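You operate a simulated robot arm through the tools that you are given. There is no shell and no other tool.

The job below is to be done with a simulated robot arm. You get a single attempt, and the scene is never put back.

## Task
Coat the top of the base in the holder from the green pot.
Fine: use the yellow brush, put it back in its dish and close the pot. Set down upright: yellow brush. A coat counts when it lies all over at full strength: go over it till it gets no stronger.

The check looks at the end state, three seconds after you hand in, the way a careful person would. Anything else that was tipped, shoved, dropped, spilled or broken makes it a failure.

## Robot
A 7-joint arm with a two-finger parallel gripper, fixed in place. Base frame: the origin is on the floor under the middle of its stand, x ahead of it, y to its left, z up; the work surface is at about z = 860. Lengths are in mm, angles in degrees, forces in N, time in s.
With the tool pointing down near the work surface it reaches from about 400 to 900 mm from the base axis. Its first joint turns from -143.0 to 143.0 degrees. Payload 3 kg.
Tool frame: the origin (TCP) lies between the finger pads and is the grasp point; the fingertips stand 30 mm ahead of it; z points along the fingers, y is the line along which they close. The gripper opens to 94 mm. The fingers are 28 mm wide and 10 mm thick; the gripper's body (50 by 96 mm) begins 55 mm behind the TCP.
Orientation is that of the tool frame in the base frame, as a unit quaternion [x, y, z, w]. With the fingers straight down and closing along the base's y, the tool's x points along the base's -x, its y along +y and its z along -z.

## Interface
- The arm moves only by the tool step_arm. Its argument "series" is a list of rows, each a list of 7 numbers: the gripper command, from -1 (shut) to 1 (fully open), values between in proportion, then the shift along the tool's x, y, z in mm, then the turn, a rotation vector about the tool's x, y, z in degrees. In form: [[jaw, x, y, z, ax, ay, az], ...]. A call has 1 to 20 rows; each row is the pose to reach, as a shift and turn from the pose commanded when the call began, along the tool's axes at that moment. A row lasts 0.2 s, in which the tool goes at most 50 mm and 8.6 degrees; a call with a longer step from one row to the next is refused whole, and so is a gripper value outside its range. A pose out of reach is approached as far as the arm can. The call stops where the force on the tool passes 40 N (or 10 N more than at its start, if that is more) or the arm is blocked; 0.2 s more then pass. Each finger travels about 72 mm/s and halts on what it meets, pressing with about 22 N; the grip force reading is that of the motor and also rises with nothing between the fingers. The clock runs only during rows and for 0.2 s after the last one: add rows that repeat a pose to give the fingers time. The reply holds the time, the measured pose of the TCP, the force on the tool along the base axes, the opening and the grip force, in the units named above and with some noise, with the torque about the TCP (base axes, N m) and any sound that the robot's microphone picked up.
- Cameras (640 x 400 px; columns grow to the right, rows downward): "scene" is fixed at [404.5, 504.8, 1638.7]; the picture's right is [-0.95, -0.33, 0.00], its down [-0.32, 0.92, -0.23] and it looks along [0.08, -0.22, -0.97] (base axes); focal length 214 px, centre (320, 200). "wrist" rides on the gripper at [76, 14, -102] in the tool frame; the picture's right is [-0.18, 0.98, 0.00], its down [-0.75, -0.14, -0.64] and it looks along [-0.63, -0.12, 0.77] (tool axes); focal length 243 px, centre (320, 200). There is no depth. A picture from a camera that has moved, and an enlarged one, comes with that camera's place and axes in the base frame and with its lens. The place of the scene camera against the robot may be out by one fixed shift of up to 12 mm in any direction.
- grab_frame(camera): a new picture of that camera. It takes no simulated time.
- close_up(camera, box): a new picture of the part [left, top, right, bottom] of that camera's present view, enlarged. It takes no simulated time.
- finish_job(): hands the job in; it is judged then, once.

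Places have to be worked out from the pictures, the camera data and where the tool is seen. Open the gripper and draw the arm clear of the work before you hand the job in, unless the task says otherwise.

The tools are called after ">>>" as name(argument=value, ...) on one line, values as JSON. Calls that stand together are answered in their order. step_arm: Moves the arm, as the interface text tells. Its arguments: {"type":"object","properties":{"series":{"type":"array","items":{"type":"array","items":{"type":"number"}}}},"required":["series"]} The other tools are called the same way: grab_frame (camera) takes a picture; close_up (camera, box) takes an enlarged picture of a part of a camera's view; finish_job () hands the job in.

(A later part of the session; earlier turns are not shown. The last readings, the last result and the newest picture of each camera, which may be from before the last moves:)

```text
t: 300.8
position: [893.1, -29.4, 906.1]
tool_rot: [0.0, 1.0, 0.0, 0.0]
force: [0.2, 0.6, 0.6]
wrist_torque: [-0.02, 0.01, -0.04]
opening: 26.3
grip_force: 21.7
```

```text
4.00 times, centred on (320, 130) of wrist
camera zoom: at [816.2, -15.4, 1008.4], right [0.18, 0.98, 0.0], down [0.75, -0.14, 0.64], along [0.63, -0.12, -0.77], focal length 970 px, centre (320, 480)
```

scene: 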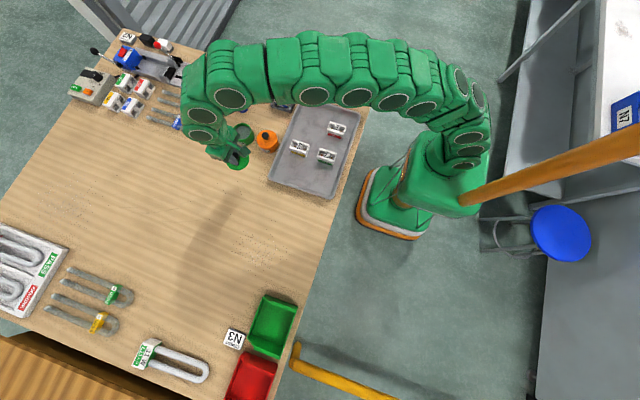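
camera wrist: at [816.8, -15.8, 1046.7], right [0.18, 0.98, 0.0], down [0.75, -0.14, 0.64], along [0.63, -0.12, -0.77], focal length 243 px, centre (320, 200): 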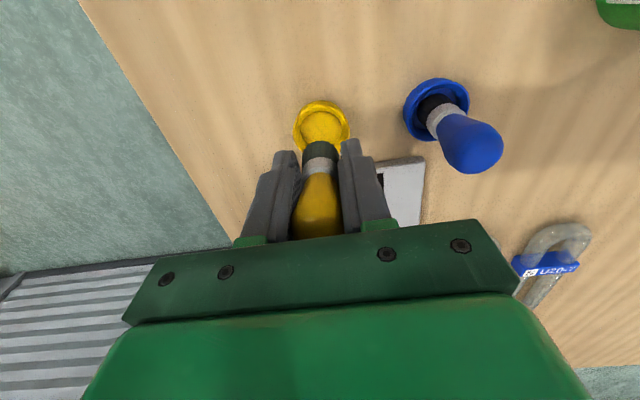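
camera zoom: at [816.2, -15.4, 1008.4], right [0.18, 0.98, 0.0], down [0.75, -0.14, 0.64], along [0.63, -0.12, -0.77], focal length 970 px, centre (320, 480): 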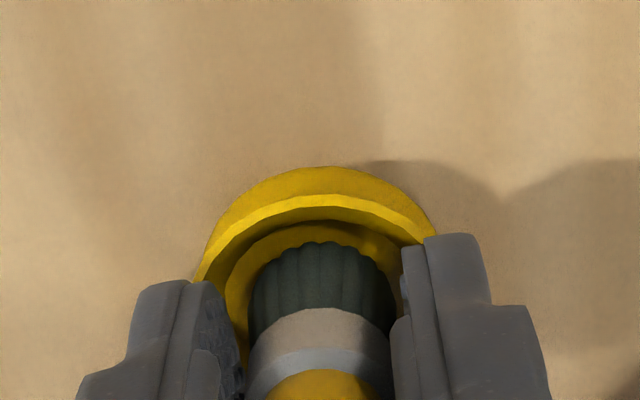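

No contact at z≈906.5. Continue 2 mm more in 0.5 mm steps.

>>> step_arm(series=[[-1, 0, 0, 0.5, 0, 0, 0], [-1, 0, 0, 1, 0, 0, 0], [-1, 0, 0, 1.5, 0, 0, 0], [-1, 0, 0, 2, 0, 0, 0], [-1, 0, 0, 2, 0, 0, 0]])

>>> close_up(camera="wrist", box=[240, 80, 400, 180])

```text
t: 302.0
position: [891.7, -28.7, 903.7]
tool_rot: [0.0, 1.0, 0.001, 0.0]
force: [-0.1, -1.1, -0.7]
wrist_torque: [0.02, 0.04, -0.03]
opening: 26.4
grip_force: 22.4
```

```text
4.00 times, centred on (320, 130) of wrist
camera zoom: at [816.3, -15.5, 1006.7], right [0.18, 0.98, 0.0], down [0.75, -0.14, 0.64], along [0.63, -0.12, -0.77], focal length 970 px, centre (320, 480)
```

zoom: 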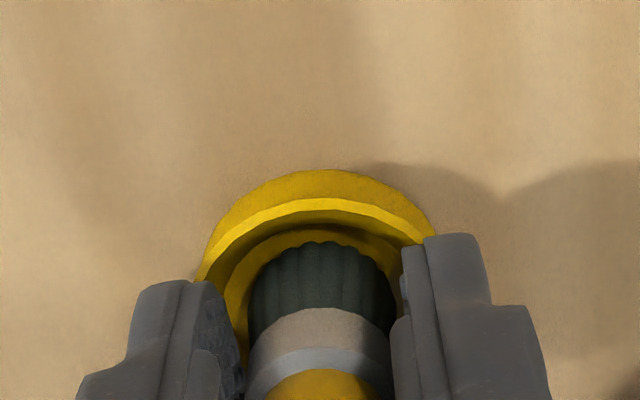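

Dish centre computes to about x=897, so I shift 1 mm outward and keep lowering in 0.5 mm steps.

>>> step_arm(series=[[-1, -1, 0, 0, 0, 0, 0], [-1, -1, 0, 0.5, 0, 0, 0], [-1, -1, 0, 1, 0, 0, 0], [-1, -1, 0, 1.5, 0, 0, 0], [-1, -1, 0, 1.5, 0, 0, 0]])

>>> close_up(camera="scene", box=[225, 70, 273, 100])

```text
t: 303.2
position: [892.0, -30.1, 903.3]
tool_rot: [0.0, 1.0, 0.001, 0.0]
force: [-2.5, 0.6, 11.8]
wrist_torque: [0.08, 0.08, -0.06]
opening: 26.3
grip_force: 21.8
```

```text
13.33 times, centred on (249, 85) of scene
camera zoom: at [404.5, 504.8, 1638.7], right [-0.95, -0.33, 0.0], down [-0.32, 0.92, -0.23], along [0.08, -0.22, -0.97], focal length 2860 px, centre (1267, 1733)
```

zoom: 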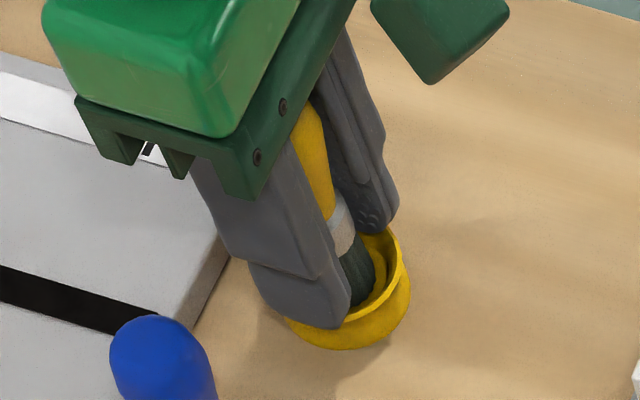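

Contact at 12 N: the bristles are on the dish floor. I ease 0.4 mm and open the fingers gradually.

>>> step_arm(series=[[-1, 0, 0, -0.3, 0, 0, 0], [-0.38, 0, 0, -0.3, 0, 0, 0], [-0.32, 0, 0, -0.3, 0, 0, 0], [-0.2, 0, 0, -0.3, 0, 0, 0], [0, 0, 0, -0.3, 0, 0, 0], [0.2, 0, 0, -0.3, 0, 0, 0], [0.2, 0, 0, -0.3, 0, 0, 0]])

>>> close_up(camera="scene", box=[225, 70, 273, 100])

>>> close_up(camera="wrist", box=[240, 80, 400, 180])

```text
t: 304.8
position: [893.1, -30.8, 903.0]
tool_rot: [0.0, 1.0, 0.0, 0.0]
force: [0.4, 0.3, -0.4]
wrist_torque: [0.01, 0.02, 0.0]
opening: 56.5
grip_force: 0.1
```

```text
13.33 times, centred on (249, 85) of scene
camera zoom: at [404.5, 504.8, 1638.7], right [-0.95, -0.33, 0.0], down [-0.32, 0.92, -0.23], along [0.08, -0.22, -0.97], focal length 2860 px, centre (1267, 1733)
```

zoom: 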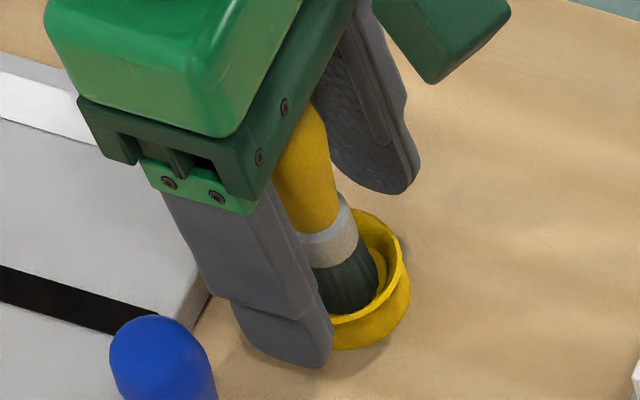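

```text
4.00 times, centred on (320, 130) of wrist
camera zoom: at [817.3, -16.1, 1004.9], right [0.18, 0.98, 0.0], down [0.75, -0.14, 0.64], along [0.63, -0.12, -0.77], focal length 970 px, centre (320, 480)
```

zoom: 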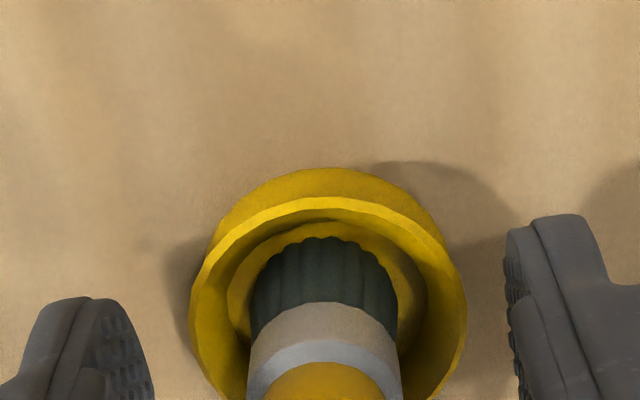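

The brush stands upright, centred in its dish. I rise straight up, then back off inward once clear.

>>> step_arm(series=[[0.2, 0, 0, -8, 0, 0, 0], [0.2, 0, 0, -20, 0, 0, 0], [0.2, 0, 0, -34, 0, 0, 0], [0.2, 0, 0, -46, 0, 0, 0], [0.2, 4, 0, -58, 0, 0, 0], [0.2, 10, 0, -72, 0, 0, 0], [0.2, 20, 0, -88, 0, 0, 0], [0.2, 40, 0, -104, 0, 0, 0], [0.2, 60, 0, -110, 0, 0, 0], [0.2, 60, 0, -110, 0, 0, 0]])

>>> close_up(camera="scene", box=[220, 65, 300, 115])

>>> grab_frame(camera="wrist")

>>> close_up(camera="scene", box=[225, 70, 273, 100])

```text
t: 307.0
position: [833.1, -30.5, 1014.6]
tool_rot: [0.0, 1.0, 0.001, 0.0]
force: [0.1, -0.2, 0.6]
wrist_torque: [0.01, -0.01, -0.01]
opening: 56.5
grip_force: 0.1
```

```text
8.00 times, centred on (260, 90) of scene
camera zoom: at [404.5, 504.8, 1638.7], right [-0.95, -0.33, 0.0], down [-0.32, 0.92, -0.23], along [0.08, -0.22, -0.97], focal length 1716 px, centre (800, 1080)
```

zoom: 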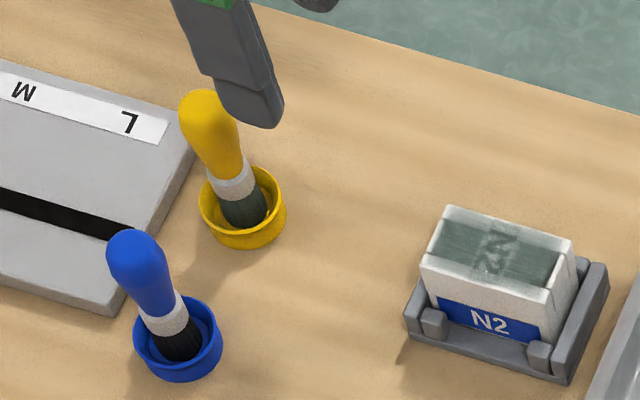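

```text
taken
camera wrist: at [757.1, -15.5, 1116.2], right [0.18, 0.98, 0.0], down [0.75, -0.14, 0.64], along [0.63, -0.12, -0.77], focal length 243 px, centre (320, 200)
```

wrist: 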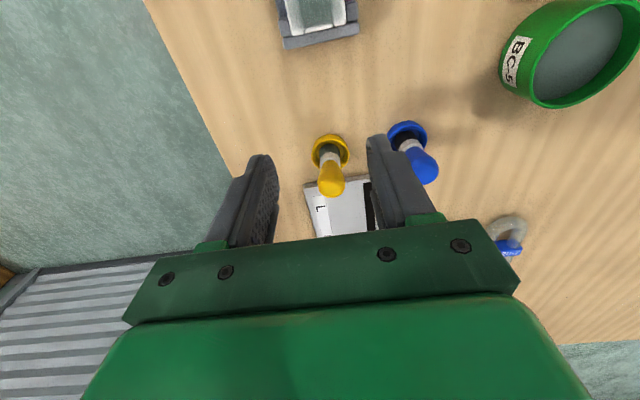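

```text
13.33 times, centred on (249, 85) of scene
camera zoom: at [404.5, 504.8, 1638.7], right [-0.95, -0.33, 0.0], down [-0.32, 0.92, -0.23], along [0.08, -0.22, -0.97], focal length 2860 px, centre (1267, 1733)
```

zoom: 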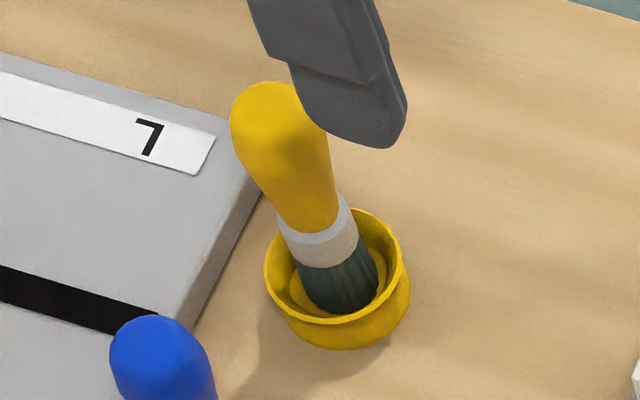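

The yellow brush is back upright in its dish, as at the start. Before closing the pot, I inspect the coat up close, unobstructed from above.

>>> step_arm(series=[[0.2, 22, 4, 10, 0, 0, 0], [0.2, 44, 8, 20, 0, 0, 0], [0.2, 51, 10, 28, 0, 0, 0], [0.2, 51, 10, 28, 0, 0, 0]])

>>> close_up(camera="wrist", box=[232, 0, 408, 110])

>>> close_up(camera="scene", box=[272, 88, 296, 103])

```text
t: 308.0
position: [780.8, -19.9, 984.2]
tool_rot: [0.0, 1.0, 0.0, 0.0]
force: [0.2, -0.8, -0.3]
wrist_torque: [-0.02, 0.01, -0.04]
opening: 56.3
grip_force: 0.0
```

```text
3.64 times, centred on (320, 55) of wrist
camera zoom: at [705.9, -5.3, 1087.1], right [0.18, 0.98, 0.0], down [0.75, -0.14, 0.64], along [0.63, -0.12, -0.77], focal length 882 px, centre (320, 727)
```

zoom: 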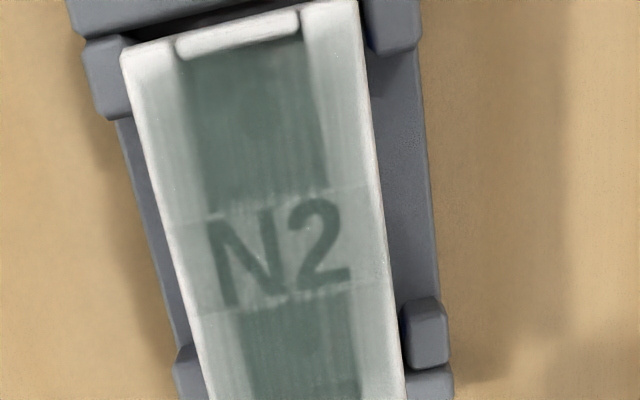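

```text
16.00 times, centred on (284, 96) of scene
camera zoom: at [404.5, 504.8, 1638.7], right [-0.95, -0.33, 0.0], down [-0.32, 0.92, -0.23], along [0.08, -0.22, -0.97], focal length 3432 px, centre (896, 1872)
```

zoom: 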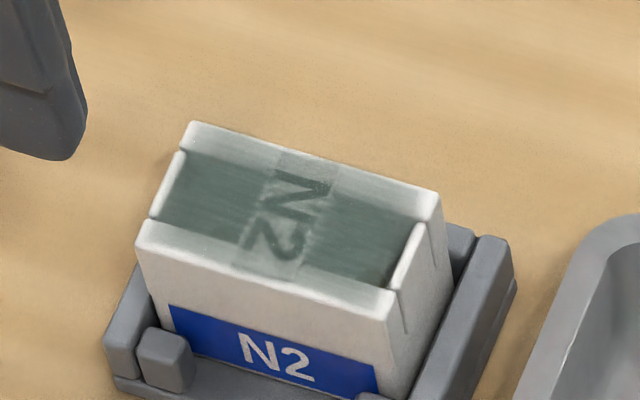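

I zoom in strongly on rail edges and ends to judge whether the paler margin is paint or just the rounded edge.

>>> close_up(camera="wrist", box=[306, 26, 346, 51])

>>> close_up(camera="wrist", box=[264, 8, 304, 33])

>>> close_up(camera="wrist", box=[276, 80, 348, 125])

```text
16.00 times, centred on (326, 38) of wrist
camera zoom: at [705.9, -5.3, 1087.1], right [0.18, 0.98, 0.0], down [0.75, -0.14, 0.64], along [0.63, -0.12, -0.77], focal length 3882 px, centre (224, 2784)
```

zoom: 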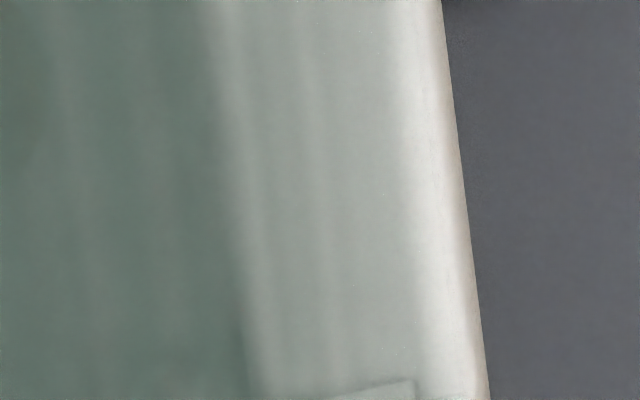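

```text
16.00 times, centred on (284, 20) of wrist
camera zoom: at [705.9, -5.3, 1087.1], right [0.18, 0.98, 0.0], down [0.75, -0.14, 0.64], along [0.63, -0.12, -0.77], focal length 3882 px, centre (896, 3072)
```

zoom: 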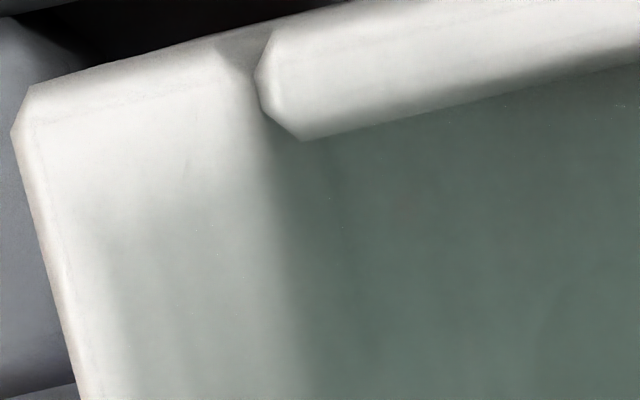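

```text
8.89 times, centred on (312, 102) of wrist
camera zoom: at [705.9, -5.3, 1087.1], right [0.18, 0.98, 0.0], down [0.75, -0.14, 0.64], along [0.63, -0.12, -0.77], focal length 2157 px, centre (391, 1067)
```

zoom: 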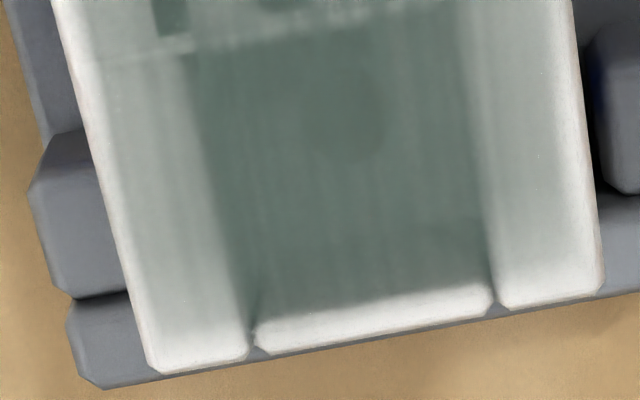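

On the rails the film is uniform up to a crisp border ~2.5 mm from the edge (its limit), and the +x end is crisp too — but the -x end has a broader gradient (to ~8 mm), so it is still under strength there. I pick the brush up again to finish that end.

>>> step_arm(series=[[0.4, -25, -3, 0, 0, 0, 0], [0.4, -55, -6, 0, 0, 0, 0], [0.4, -85, -9, 0, 0, 0, 0], [0.4, -98, -10.4, 0, 0, 0, 0], [0.4, -104, -10.4, 12, 0, 0, 0], [0.4, -104, -10.4, 24, 0, 0, 0], [0.4, -104, -10.4, 36, 0, 0, 0], [0.4, -104, -10.4, 48, 0, 0, 0], [0.4, -104, -10.4, 58.6, 0, 0, 0], [0.4, -109, -10.4, 58.6, 0, 0, 0], [0.4, -114.6, -10.4, 58.6, 0, 0, 0], [0.4, -114.6, -10.4, 58.6, 0, 0, 0]])

>>> close_up(camera="wrist", box=[240, 120, 400, 220])

>>> close_up(camera="scene", box=[225, 70, 273, 100])

```text
t: 310.6
position: [897.2, -29.6, 926.2]
tool_rot: [0.0, 1.0, 0.001, 0.0]
force: [0.1, -0.9, -0.2]
wrist_torque: [0.02, 0.04, 0.01]
opening: 66.0
grip_force: 0.0
```

```text
4.00 times, centred on (320, 170) of wrist
camera zoom: at [821.3, -15.8, 1029.0], right [0.18, 0.98, 0.0], down [0.75, -0.14, 0.64], along [0.63, -0.12, -0.77], focal length 970 px, centre (320, 320)
```

zoom: 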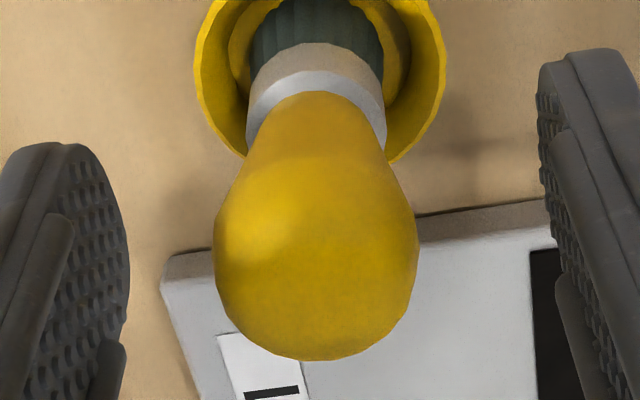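

```text
13.33 times, centred on (249, 85) of scene
camera zoom: at [404.5, 504.8, 1638.7], right [-0.95, -0.33, 0.0], down [-0.32, 0.92, -0.23], along [0.08, -0.22, -0.97], focal length 2860 px, centre (1267, 1733)
```

zoom: 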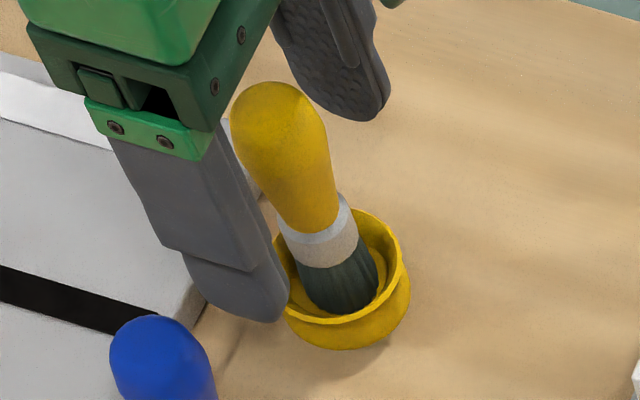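

Aligned. I close on the handle as before, then lift out.

>>> step_arm(series=[[0.4, 0, -0.4, 0, 0, 0, 0], [0.0, 0, -0.4, 0, 0, 0, 0], [-0.3, 0, -0.4, 0, 0, 0, 0], [-0.45, 0, -0.4, 0, 0, 0, 0], [-1, 0, -0.4, 0, 0, 0, 0], [-1, 0, -0.4, 0, 0, 0, 0], [-1, 0, -0.4, 0, 0, 0, 0], [-1, 0, -0.4, -3, 0, 0, 0], [-1, 0, -0.4, -8, 0, 0, 0], [-1, 0, -0.4, -14, 0, 0, 0], [-1, 0, -0.4, -20, 0, 0, 0], [-1, 0, -0.4, -27, 0, 0, 0], [-1, 8, -0.4, -36, 0, 0, 0], [-1, 20, -0.4, -46, 0, 0, 0], [-1, 36, -0.4, -58, 0, 0, 0], [-1, 50, 4, -70, 0, 0, 0], [-1, 50, 4, -70, 0, 0, 0]])

>>> close_up(camera="wrist", box=[240, 100, 400, 200])

>>> close_up(camera="scene", box=[220, 65, 300, 115])

```text
t: 314.2
position: [846.3, -26.2, 997.8]
tool_rot: [0.0, 1.0, 0.001, -0.001]
force: [-0.6, 0.0, -1.2]
wrist_torque: [-0.05, -0.01, -0.03]
opening: 26.2
grip_force: 22.2
```

```text
4.00 times, centred on (320, 150) of wrist
camera zoom: at [770.8, -11.5, 1098.9], right [0.18, 0.98, 0.0], down [0.75, -0.14, 0.64], along [0.63, -0.12, -0.77], focal length 970 px, centre (320, 400)
```

zoom: 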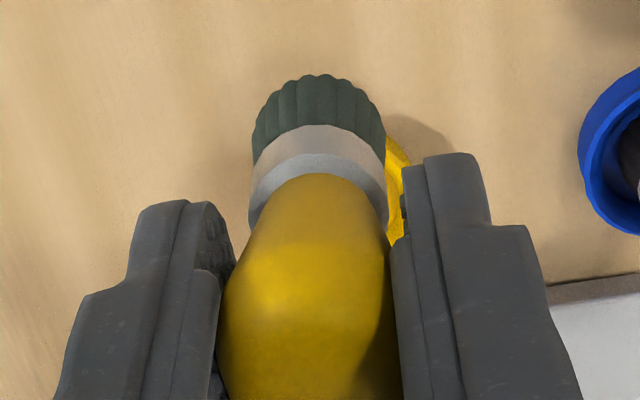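

```text
8.00 times, centred on (260, 90) of scene
camera zoom: at [404.5, 504.8, 1638.7], right [-0.95, -0.33, 0.0], down [-0.32, 0.92, -0.23], along [0.08, -0.22, -0.97], focal length 1716 px, centre (800, 1080)
```

zoom: 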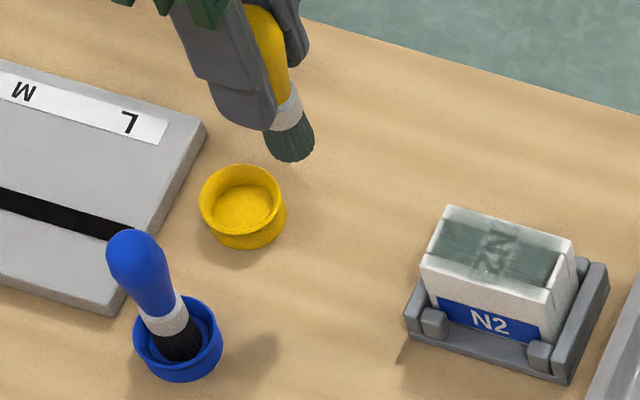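

Re-gripped like the first time. Now a dip in the green pot.

>>> step_arm(series=[[-1, 3, 15, -8, 0, 0, 0], [-1, 7, 50, -12, 0, 0, 0], [-1, 10, 92, -12, 0, 0, 0], [-1, 13, 135, -12, 0, 0, 0], [-1, 16, 175, -12, 0, 0, 0], [-1, 17.5, 201.3, -10, 0, 0, 0], [-1, 17.5, 201.3, 12, 0, 0, 0], [-1, 17.5, 201.3, 31, 0, 0, 0], [-1, 17.5, 201.3, 39, 0, 0, 0], [-1, 17.5, 201.3, 42, 0, 0, 0], [-1, 17.5, 201.3, 43.2, 0, 0, 0], [-1, 17.5, 201.3, 44, 0, 0, 0], [-1, 17.5, 201.3, 44.5, 0, 0, 0], [-1, 17.5, 201.3, 44.5, 0, 0, 0]])

>>> close_up(camera="wrist", box=[240, 80, 400, 180])

```text
t: 317.2
position: [828.8, 174.7, 951.7]
tool_rot: [0.0, 1.0, 0.0, 0.0]
force: [1.1, 0.4, 21.1]
wrist_torque: [0.01, -0.07, -0.02]
opening: 26.3
grip_force: 22.3
```

```text
4.00 times, centred on (320, 130) of wrist
camera zoom: at [753.5, 189.6, 1055.0], right [0.18, 0.98, 0.0], down [0.75, -0.14, 0.64], along [0.63, -0.12, -0.77], focal length 970 px, centre (320, 480)
```

zoom: 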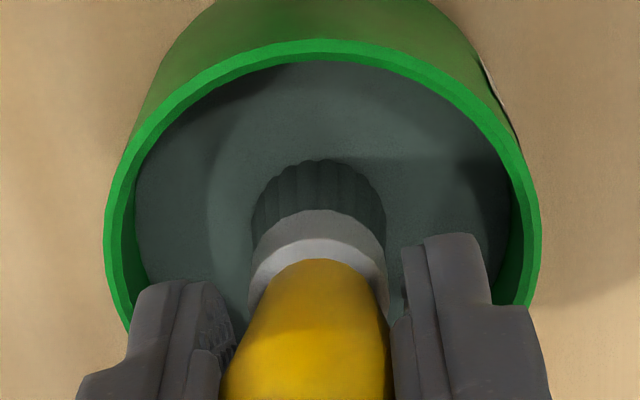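

Dipped. Now to the -x end: tip over (716, -36), lowering to light contact.

>>> step_arm(series=[[-1, 0, 0, -15, 0, 0, 0], [-1, 0, 0, -40, 0, 0, 0], [-1, 6, -10, -58, 0, 0, 0], [-1, 25, -47, -58, 0, 0, 0], [-1, 46, -87, -58, 0, 0, 0], [-1, 67, -126, -58, 0, 0, 0], [-1, 88, -165, -58, 0, 0, 0], [-1, 105, -197, -58, 0, 0, 0], [-1, 113, -211, -58, 0, 0, 0], [-1, 113, -211, -42, 0, 0, 0], [-1, 113, -211, -27, 0, 0, 0], [-1, 113, -211, -19, 0, 0, 0], [-1, 113, -211, -16.5, 0, 0, 0], [-1, 113, -211, -15.2, 0, 0, 0], [-1, 113, -211, -14.6, 0, 0, 0], [-1, 113, -211, -14.6, 0, 0, 0]])

>>> close_up(camera="wrist", box=[250, 60, 410, 160])

```text
t: 320.6
position: [716.6, -36.3, 966.4]
tool_rot: [-0.001, 1.0, 0.0, 0.0]
force: [-0.5, 0.3, 4.5]
wrist_torque: [-0.01, 0.03, 0.02]
opening: 26.3
grip_force: 22.1
```

```text
4.00 times, centred on (330, 110) of wrist
camera zoom: at [640.7, -21.4, 1069.1], right [0.18, 0.98, 0.0], down [0.75, -0.14, 0.64], along [0.63, -0.12, -0.77], focal length 970 px, centre (280, 560)
```

zoom: 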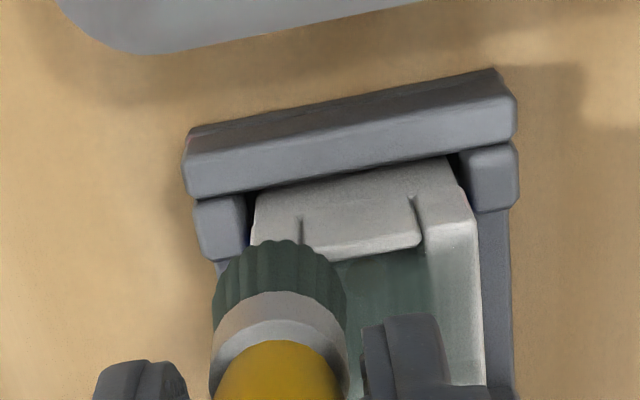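

Contact 4.5 N, tip centre 8 mm inside the -x edge. I sweep crosswise back and forth.

>>> step_arm(series=[[-1, 0, 8, 0.1, 0, 0, 0], [-1, 0, 16, 0.1, 0, 0, 0], [-1, 0, 25, 0.1, 0, 0, 0], [-1, 0, 33, 0.1, 0, 0, 0], [-1, 3, 33, 0.1, 0, 0, 0], [-1, 3, 25, 0.1, 0, 0, 0], [-1, 3, 16, 0.1, 0, 0, 0], [-1, 3, 8, 0.1, 0, 0, 0], [-1, 3, 0, 0.1, 0, 0, 0], [-1, 3, -2, 0.1, 0, 0, 0], [-1, 4, 8, 0.2, 0, 0, 0], [-1, 4, 16, 0.2, 0, 0, 0], [-1, 4, 25, 0.2, 0, 0, 0], [-1, 4, 34, 0.2, 0, 0, 0], [-1, 1, 34, 0.2, 0, 0, 0], [-1, 1, 25, 0.2, 0, 0, 0], [-1, 1, 16, 0.2, 0, 0, 0], [-1, 1, 8, 0.2, 0, 0, 0], [-1, 1, 0, 0.2, 0, 0, 0], [-1, 1, -1, 0.2, 0, 0, 0]])

>>> close_up(camera="wrist", box=[250, 60, 410, 160])

>>> close_up(camera="scene", box=[270, 88, 296, 104])

```text
t: 324.8
position: [715.3, -37.8, 965.9]
tool_rot: [0.001, 1.0, 0.0, 0.0]
force: [0.3, -0.2, -0.5]
wrist_torque: [0.0, 0.03, 0.02]
opening: 26.4
grip_force: 21.8
```

```text
4.00 times, centred on (330, 110) of wrist
camera zoom: at [639.4, -22.4, 1069.0], right [0.18, 0.98, 0.0], down [0.75, -0.14, 0.64], along [0.63, -0.12, -0.77], focal length 970 px, centre (280, 560)
```

zoom: 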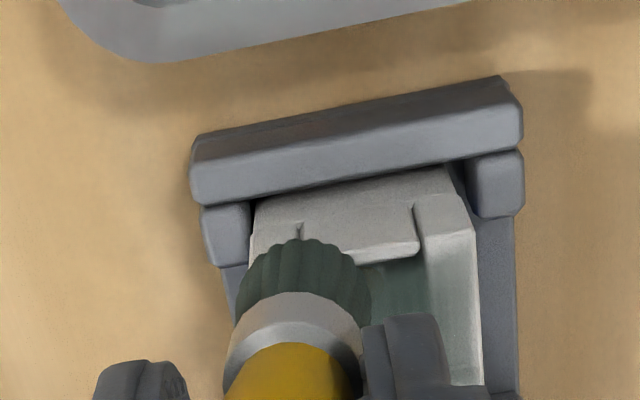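

```text
16.00 times, centred on (283, 96) of scene
camera zoom: at [404.5, 504.8, 1638.7], right [-0.95, -0.33, 0.0], down [-0.32, 0.92, -0.23], along [0.08, -0.22, -0.97], focal length 3432 px, centre (912, 1864)
```

zoom: 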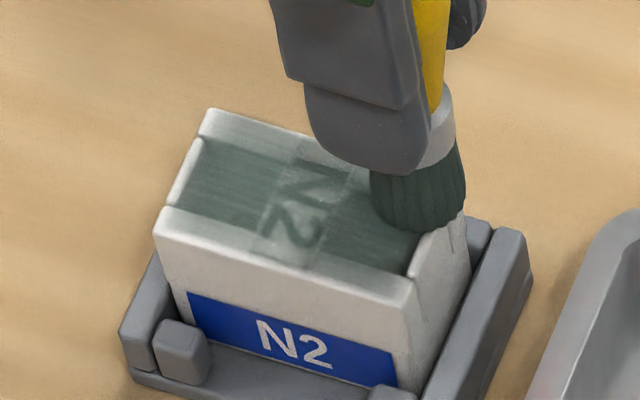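

Contact faded, and the -y strokes moved the base slightly to -y. I now use only +y direction strokes here (lifting on return), with a bit more press.

>>> step_arm(series=[[-1, 1, -4, 0.6, 0, 0, 0], [-1, 1, 4, 0.7, 0, 0, 0], [-1, 1, 12, 0.7, 0, 0, 0], [-1, 1, 20, 0.7, 0, 0, 0], [-1, 1, 28, 0.7, 0, 0, 0], [-1, 1, 34, 0.7, 0, 0, 0], [-1, 1, 34, -4, 0, 0, 0], [-1, 2, 14, -5, 0, 0, 0], [-1, 2, -4, -4, 0, 0, 0], [-1, 2, -4, 0.5, 0, 0, 0], [-1, 2, 4, 0.9, 0, 0, 0], [-1, 2, 12, 0.9, 0, 0, 0], [-1, 2, 20, 0.9, 0, 0, 0], [-1, 2, 28, 0.9, 0, 0, 0], [-1, 2, 35, 0.9, 0, 0, 0], [-1, 2, 35, 0.9, 0, 0, 0]])

>>> close_up(camera="wrist", box=[230, 60, 390, 160])

>>> close_up(camera="scene", box=[270, 88, 296, 104])

```text
t: 328.2
position: [713.7, -1.4, 965.2]
tool_rot: [-0.001, 1.0, -0.001, 0.001]
force: [0.5, -2.0, 6.2]
wrist_torque: [-0.14, 0.03, -0.06]
opening: 26.6
grip_force: 21.7
```

```text
4.00 times, centred on (310, 110) of wrist
camera zoom: at [637.6, 12.6, 1067.8], right [0.18, 0.98, 0.0], down [0.75, -0.14, 0.64], along [0.63, -0.12, -0.77], focal length 970 px, centre (360, 560)
```

zoom: 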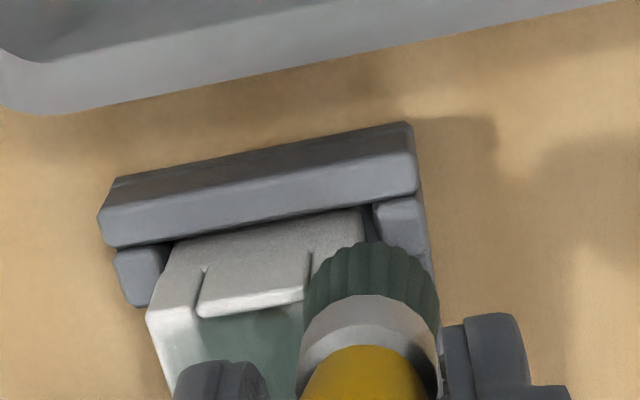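

```text
16.00 times, centred on (283, 96) of scene
camera zoom: at [404.5, 504.8, 1638.7], right [-0.95, -0.33, 0.0], down [-0.32, 0.92, -0.23], along [0.08, -0.22, -0.97], focal length 3432 px, centre (912, 1864)
```

zoom: 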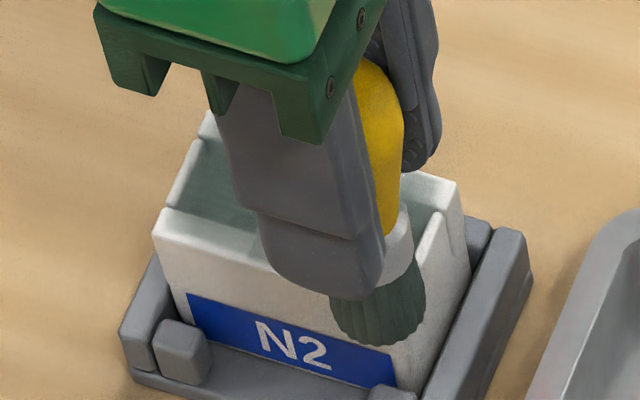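

The brush is now overhanging the +y edge too far. I lift off and look at the state from above.

>>> step_arm(series=[[-1, 0, -4, -3, 0, 0, 0], [-1, 0, -6, -20, 0, 0, 0], [-1, -20, -10, -40, 0, 0, 0], [-1, -44, -14, -54, 0, 0, 0], [-1, -64, -18, -54, 0, 0, 0], [-1, -64, -18, -54, 0, 0, 0]])

>>> close_up(camera="wrist", box=[232, 0, 408, 110])

>>> close_up(camera="wrist", box=[256, 110, 384, 190])

>>> close_up(camera="scene", box=[270, 88, 296, 104])

```text
t: 329.6
position: [777.1, -19.0, 1019.6]
tool_rot: [0.0, 1.0, 0.0, -0.001]
force: [0.0, 0.3, -1.1]
wrist_torque: [0.01, -0.01, 0.02]
opening: 26.1
grip_force: 21.7
```

```text
3.64 times, centred on (320, 55) of wrist
camera zoom: at [701.3, -5.3, 1121.7], right [0.18, 0.98, 0.0], down [0.75, -0.14, 0.64], along [0.63, -0.12, -0.77], focal length 882 px, centre (320, 727)
```

zoom: 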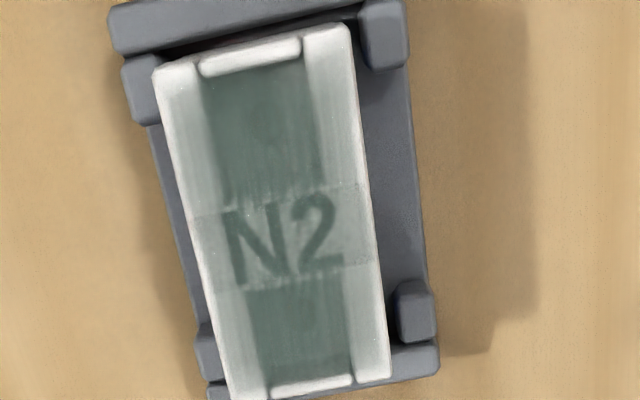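

```text
5.00 times, centred on (320, 150) of wrist
camera zoom: at [701.3, -5.3, 1121.7], right [0.18, 0.98, 0.0], down [0.75, -0.14, 0.64], along [0.63, -0.12, -0.77], focal length 1213 px, centre (320, 450)
```

zoom: 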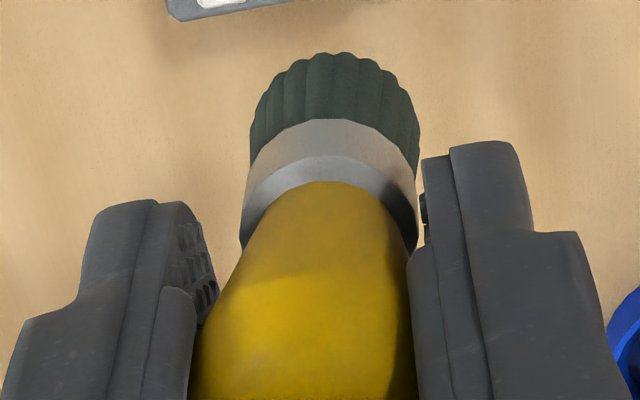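

```text
16.00 times, centred on (283, 96) of scene
camera zoom: at [404.5, 504.8, 1638.7], right [-0.95, -0.33, 0.0], down [-0.32, 0.92, -0.23], along [0.08, -0.22, -0.97], focal length 3432 px, centre (912, 1864)
```

zoom: 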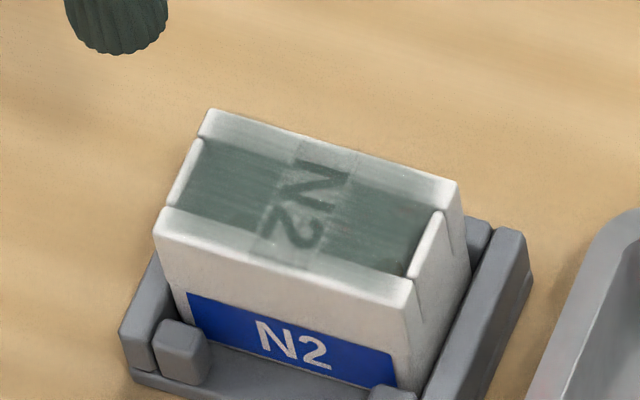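

Let me check the -x end margin again at high zoom after those sweeps.

>>> close_up(camera="wrist", box=[270, 8, 310, 33])

>>> close_up(camera="wrist", box=[300, 2, 340, 27])

>>> close_up(camera="wrist", box=[280, 80, 352, 125])

```text
16.00 times, centred on (290, 20) of wrist
camera zoom: at [701.3, -5.3, 1121.7], right [0.18, 0.98, 0.0], down [0.75, -0.14, 0.64], along [0.63, -0.12, -0.77], focal length 3882 px, centre (800, 3072)
```

zoom: 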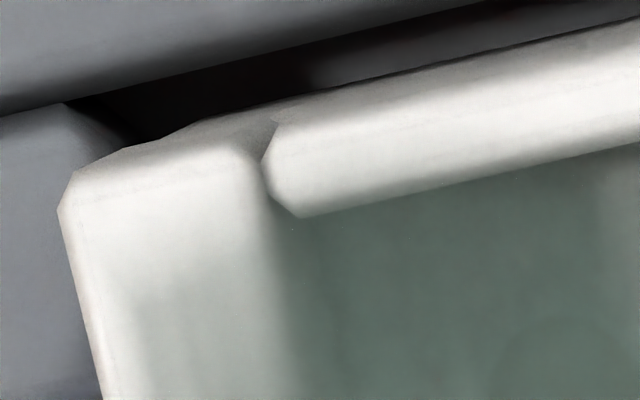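

```text
16.00 times, centred on (320, 14) of wrist
camera zoom: at [701.3, -5.3, 1121.7], right [0.18, 0.98, 0.0], down [0.75, -0.14, 0.64], along [0.63, -0.12, -0.77], focal length 3882 px, centre (320, 3168)
```

zoom: 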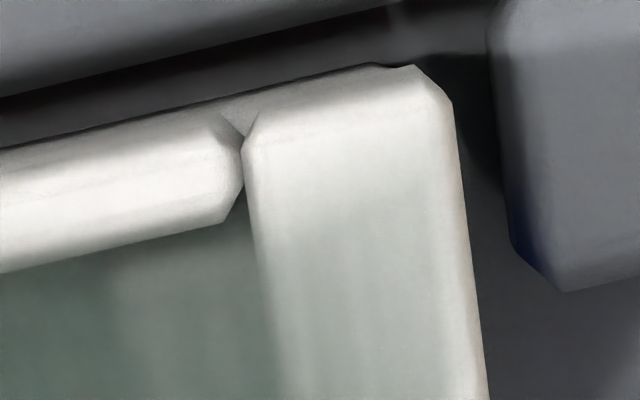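

```text
8.89 times, centred on (316, 102) of wrist
camera zoom: at [701.3, -5.3, 1121.7], right [0.18, 0.98, 0.0], down [0.75, -0.14, 0.64], along [0.63, -0.12, -0.77], focal length 2157 px, centre (356, 1067)
```

zoom: 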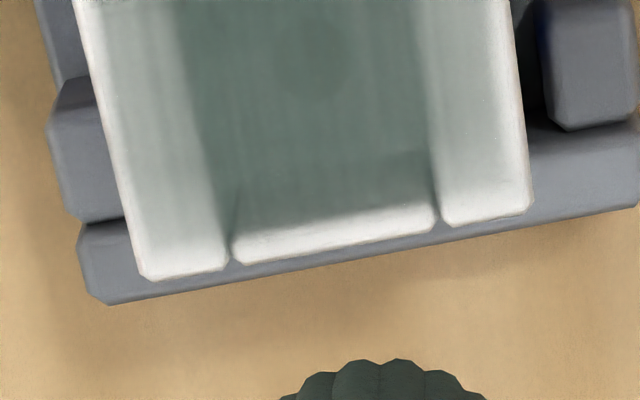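

The -x end margin is now about the same as the +x end (4–5 mm incl. rounding), only the -x/+y corner lags slightly. One more dip and a few +y and -x strokes will finish that corner and re-centre the base.

>>> step_arm(series=[[-1, -6, 22, 0, 0, 0, 0], [-1, -16, 60, 0, 0, 0, 0], [-1, -28, 103, 0, 0, 0, 0], [-1, -39, 145, 0, 0, 0, 0], [-1, -48, 179, 0, 0, 0, 0], [-1, -52, 193.5, 0, 0, 0, 0], [-1, -52, 193.5, 25, 0, 0, 0], [-1, -52, 193.5, 48, 0, 0, 0], [-1, -52, 193.5, 62, 0, 0, 0], [-1, -52, 193.5, 66, 0, 0, 0], [-1, -52, 193.5, 68, 0, 0, 0], [-1, -52, 193.5, 69, 0, 0, 0], [-1, -52, 193.5, 69, 0, 0, 0]])

>>> close_up(camera="wrist", box=[240, 80, 400, 180])

```text
t: 332.4
position: [828.8, 173.1, 952.3]
tool_rot: [0.0, 1.0, 0.0, 0.001]
force: [-1.5, 0.1, 15.1]
wrist_torque: [-0.1, 0.11, -0.01]
opening: 26.3
grip_force: 22.0
```

```text
4.00 times, centred on (320, 130) of wrist
camera zoom: at [753.1, 188.1, 1053.6], right [0.18, 0.98, 0.0], down [0.75, -0.14, 0.64], along [0.63, -0.12, -0.77], focal length 970 px, centre (320, 480)
```

zoom: 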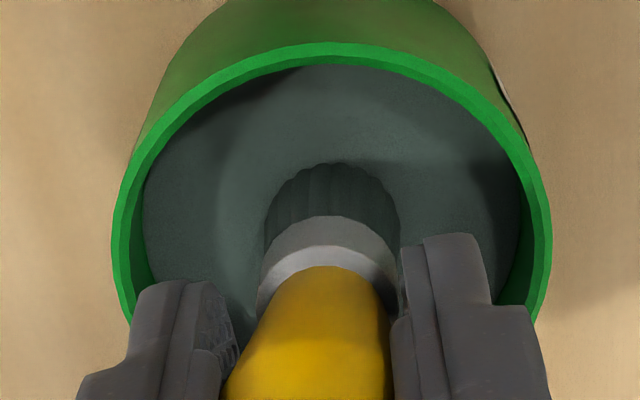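

Dipped. Back to the -x end for +y direction strokes.

>>> step_arm(series=[[-1, 0, 0, -15, 0, 0, 0], [-1, 0, 0, -40, 0, 0, 0], [-1, 6, -10, -58, 0, 0, 0], [-1, 25, -47, -58, 0, 0, 0], [-1, 46, -87, -58, 0, 0, 0], [-1, 67, -126, -58, 0, 0, 0], [-1, 88, -165, -58, 0, 0, 0], [-1, 105, -197, -58, 0, 0, 0], [-1, 113, -212, -58, 0, 0, 0], [-1, 113, -212, -42, 0, 0, 0], [-1, 113, -212, -27, 0, 0, 0], [-1, 113, -212, -19, 0, 0, 0], [-1, 113, -212, -16.5, 0, 0, 0], [-1, 113, -212, -15.2, 0, 0, 0], [-1, 113, -212, -14.5, 0, 0, 0], [-1, 113, -212, -14.5, 0, 0, 0]])

>>> step_arm(series=[[-1, 0, 7, 0.3, 0, 0, 0], [-1, 0, 14, 0.3, 0, 0, 0], [-1, 0, 21, 0.3, 0, 0, 0], [-1, 0, 28, 0.3, 0, 0, 0], [-1, 0, 32, 0.3, 0, 0, 0], [-1, 0, 32, 0.3, 0, 0, 0]])

>>> close_up(camera="scene", box=[270, 88, 296, 104])

>>> close_up(camera="wrist", box=[230, 60, 390, 160])

```text
t: 335.8
position: [716.6, -38.0, 964.2]
tool_rot: [0.0, 1.0, 0.0, 0.0]
force: [-0.1, -0.1, 0.2]
wrist_torque: [0.0, -0.07, 0.0]
opening: 26.1
grip_force: 22.0
```

```text
t: 337.2
position: [714.7, -5.9, 964.5]
tool_rot: [-0.001, 1.0, 0.0, 0.0]
force: [-0.4, -1.9, 3.5]
wrist_torque: [-0.09, 0.01, 0.04]
opening: 26.2
grip_force: 22.4
```

```text
16.00 times, centred on (283, 96) of scene
camera zoom: at [404.5, 504.8, 1638.7], right [-0.95, -0.33, 0.0], down [-0.32, 0.92, -0.23], along [0.08, -0.22, -0.97], focal length 3432 px, centre (912, 1864)
```

zoom: 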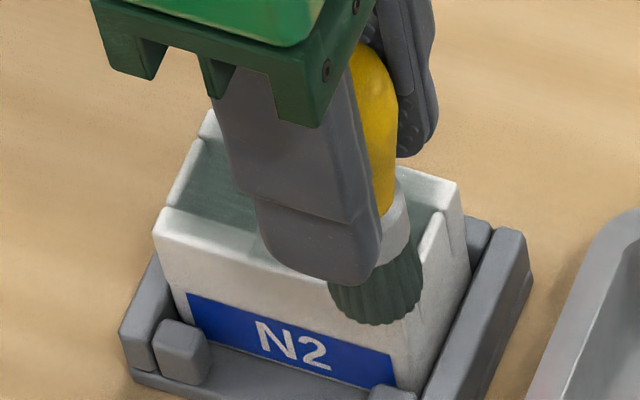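

```text
4.00 times, centred on (310, 110) of wrist
camera zoom: at [640.2, 8.5, 1067.1], right [0.18, 0.98, 0.0], down [0.75, -0.14, 0.64], along [0.63, -0.12, -0.77], focal length 970 px, centre (360, 560)
```

zoom: 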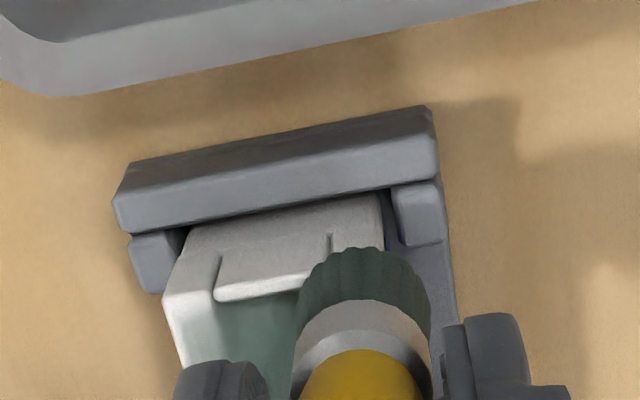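

Small scrubbing strokes at the -x/+y corner, then a couple of -x strokes down the +y rail.

>>> step_arm(series=[[-1, 4, -1, 0.3, 0, 0, 0], [-1, 0, -2, 0.3, 0, 0, 0], [-1, -4, -3, 0.3, 0, 0, 0], [-1, 0, -4, 0.3, 0, 0, 0], [-1, 5, -4, 0.3, 0, 0, 0], [-1, 5, 1, 0.4, 0, 0, 0], [-1, 0, 1, 0.4, 0, 0, 0], [-1, -5, 1, 0.4, 0, 0, 0], [-1, 0, 1, 0.4, 0, 0, 0], [-1, 5, 1, 0.4, 0, 0, 0], [-1, 5, -5, 0.4, 0, 0, 0], [-1, 5, 1, 0.5, 0, 0, 0], [-1, 5, 1, -4, 0, 0, 0], [-1, -20, 0, -5, 0, 0, 0], [-1, -46, 0, -4, 0, 0, 0], [-1, -46, 0, 0.4, 0, 0, 0], [-1, -36, 0, 0.5, 0, 0, 0], [-1, -24, 0, 0.5, 0, 0, 0], [-1, -12, 0, 0.5, 0, 0, 0], [-1, 3, 0, 0.5, 0, 0, 0]])

>>> close_up(camera="scene", box=[270, 88, 296, 104])

```text
t: 341.4
position: [713.2, -5.4, 962.7]
tool_rot: [-0.001, 1.0, -0.001, 0.0]
force: [0.8, 0.7, 4.0]
wrist_torque: [0.04, -0.06, -0.04]
opening: 26.2
grip_force: 21.9
```

```text
16.00 times, centred on (283, 96) of scene
camera zoom: at [404.5, 504.8, 1638.7], right [-0.95, -0.33, 0.0], down [-0.32, 0.92, -0.23], along [0.08, -0.22, -0.97], focal length 3432 px, centre (912, 1864)
```

zoom: 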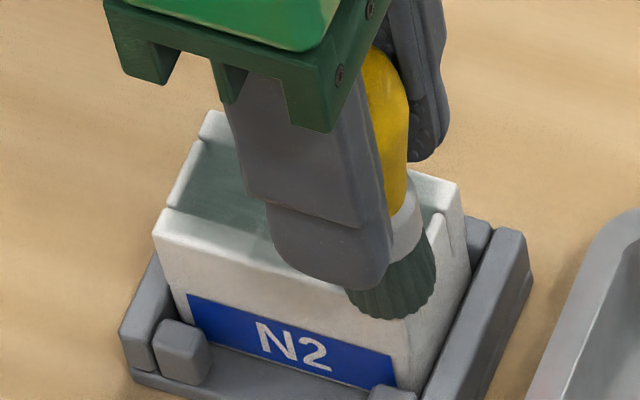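

Two firmer +y strokes across the middle to bring the base back to centre.

>>> step_arm(series=[[-1, 0, 0, -5, 0, 0, 0], [-1, -14, -16, -6, 0, 0, 0], [-1, -28, -31, -5, 0, 0, 0], [-1, -28, -31, 0.3, 0, 0, 0], [-1, -28, -31, 0.7, 0, 0, 0], [-1, -28, -24, 0.8, 0, 0, 0], [-1, -28, -17, 0.8, 0, 0, 0], [-1, -28, -10, 0.8, 0, 0, 0], [-1, -28, -5, 0.8, 0, 0, 0], [-1, -28, -5, -5, 0, 0, 0], [-1, -28, -18, -6, 0, 0, 0], [-1, -28, -31, -5, 0, 0, 0], [-1, -28, -31, 0.8, 0, 0, 0], [-1, -28, -24, 1.1, 0, 0, 0], [-1, -28, -17, 1.1, 0, 0, 0], [-1, -28, -10, 1.1, 0, 0, 0], [-1, -28, -5, 1.1, 0, 0, 0], [-1, -28, -5, 1.1, 0, 0, 0]])

>>> close_up(camera="scene", box=[270, 88, 296, 104])

```text
t: 345.2
position: [740.9, -11.1, 964.0]
tool_rot: [0.0, 1.0, 0.0, 0.0]
force: [1.0, -3.7, 13.0]
wrist_torque: [-0.1, -0.04, -0.03]
opening: 26.3
grip_force: 22.0
```

```text
16.00 times, centred on (283, 96) of scene
camera zoom: at [404.5, 504.8, 1638.7], right [-0.95, -0.33, 0.0], down [-0.32, 0.92, -0.23], along [0.08, -0.22, -0.97], focal length 3432 px, centre (912, 1864)
```

zoom: 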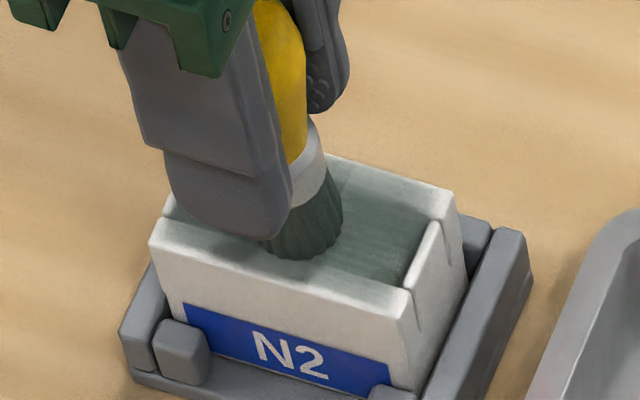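

The base is back in y. One -x stroke along the middle to seat it, then lift and inspect from above.

>>> step_arm(series=[[-1, 0, 0, -5, 0, 0, 0], [-1, -12, -5, -6, 0, 0, 0], [-1, -24, -9, -5, 0, 0, 0], [-1, -24, -9, 0.2, 0, 0, 0], [-1, -14, -9, 0.4, 0, 0, 0], [-1, -4, -9, 0.4, 0, 0, 0], [-1, 6, -9, 0.4, 0, 0, 0], [-1, 16, -9, 0.4, 0, 0, 0], [-1, 22, -9, 0.4, 0, 0, 0], [-1, 22, -9, -5, 0, 0, 0], [-1, 22, -9, -30, 0, 0, 0], [-1, 5, -9, -50, 0, 0, 0], [-1, -18, -9, -56, 0, 0, 0], [-1, -36, -9, -56, 0, 0, 0], [-1, -36, -9, -56, 0, 0, 0]])

>>> close_up(camera="wrist", box=[232, 0, 408, 110])

>>> close_up(camera="wrist", box=[280, 2, 352, 47])

>>> close_up(camera="scene", box=[270, 88, 296, 104])

>>> close_up(camera="wrist", box=[256, 110, 384, 190])

```text
t: 348.4
position: [776.7, -20.2, 1019.2]
tool_rot: [0.0, 1.0, 0.0, 0.0]
force: [-0.5, -0.1, -0.5]
wrist_torque: [0.02, -0.01, 0.03]
opening: 26.2
grip_force: 22.0
```

```text
3.64 times, centred on (320, 55) of wrist
camera zoom: at [701.9, -6.1, 1121.0], right [0.18, 0.98, 0.0], down [0.75, -0.14, 0.64], along [0.63, -0.12, -0.77], focal length 882 px, centre (320, 727)
```

zoom: 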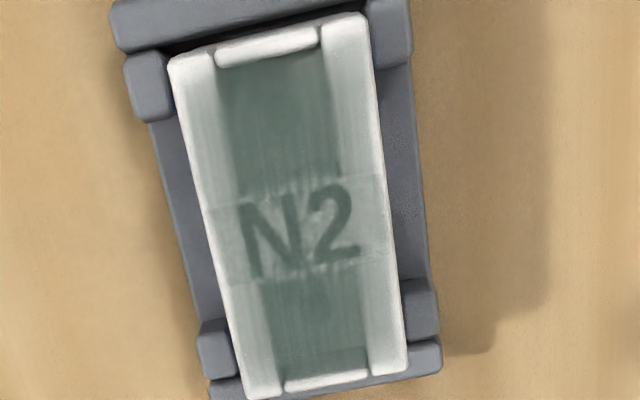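

```text
8.89 times, centred on (316, 24) of wrist
camera zoom: at [701.9, -6.1, 1121.0], right [0.18, 0.98, 0.0], down [0.75, -0.14, 0.64], along [0.63, -0.12, -0.77], focal length 2157 px, centre (356, 1760)
```

zoom: 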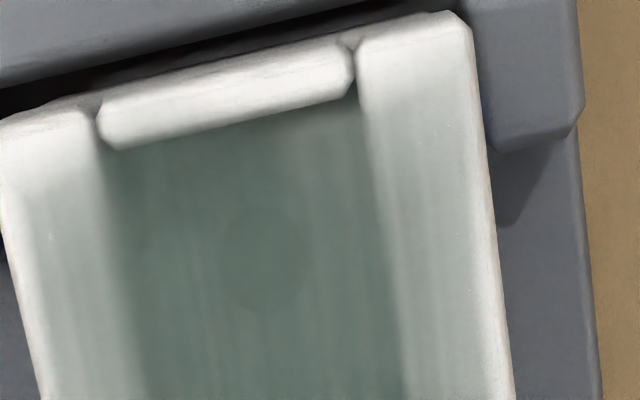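

```text
16.00 times, centred on (283, 96) of scene
camera zoom: at [404.5, 504.8, 1638.7], right [-0.95, -0.33, 0.0], down [-0.32, 0.92, -0.23], along [0.08, -0.22, -0.97], focal length 3432 px, centre (912, 1864)
```

zoom: 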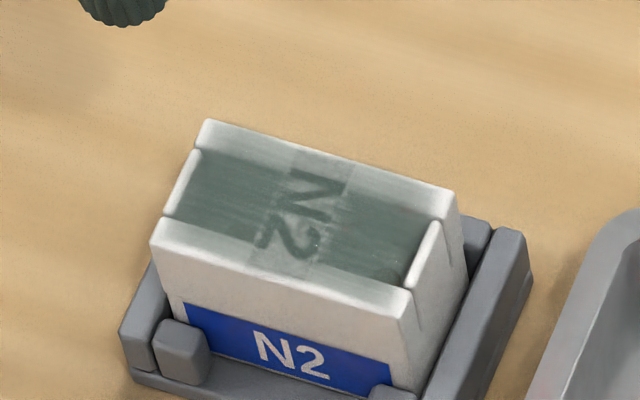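

```text
5.00 times, centred on (320, 150) of wrist
camera zoom: at [701.9, -6.1, 1121.0], right [0.18, 0.98, 0.0], down [0.75, -0.14, 0.64], along [0.63, -0.12, -0.77], focal length 1213 px, centre (320, 450)
```

zoom: 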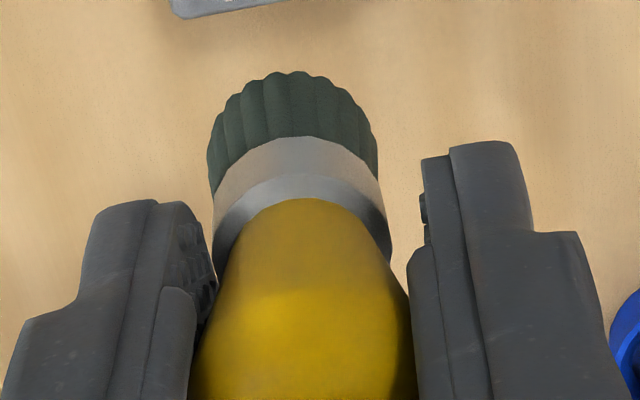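

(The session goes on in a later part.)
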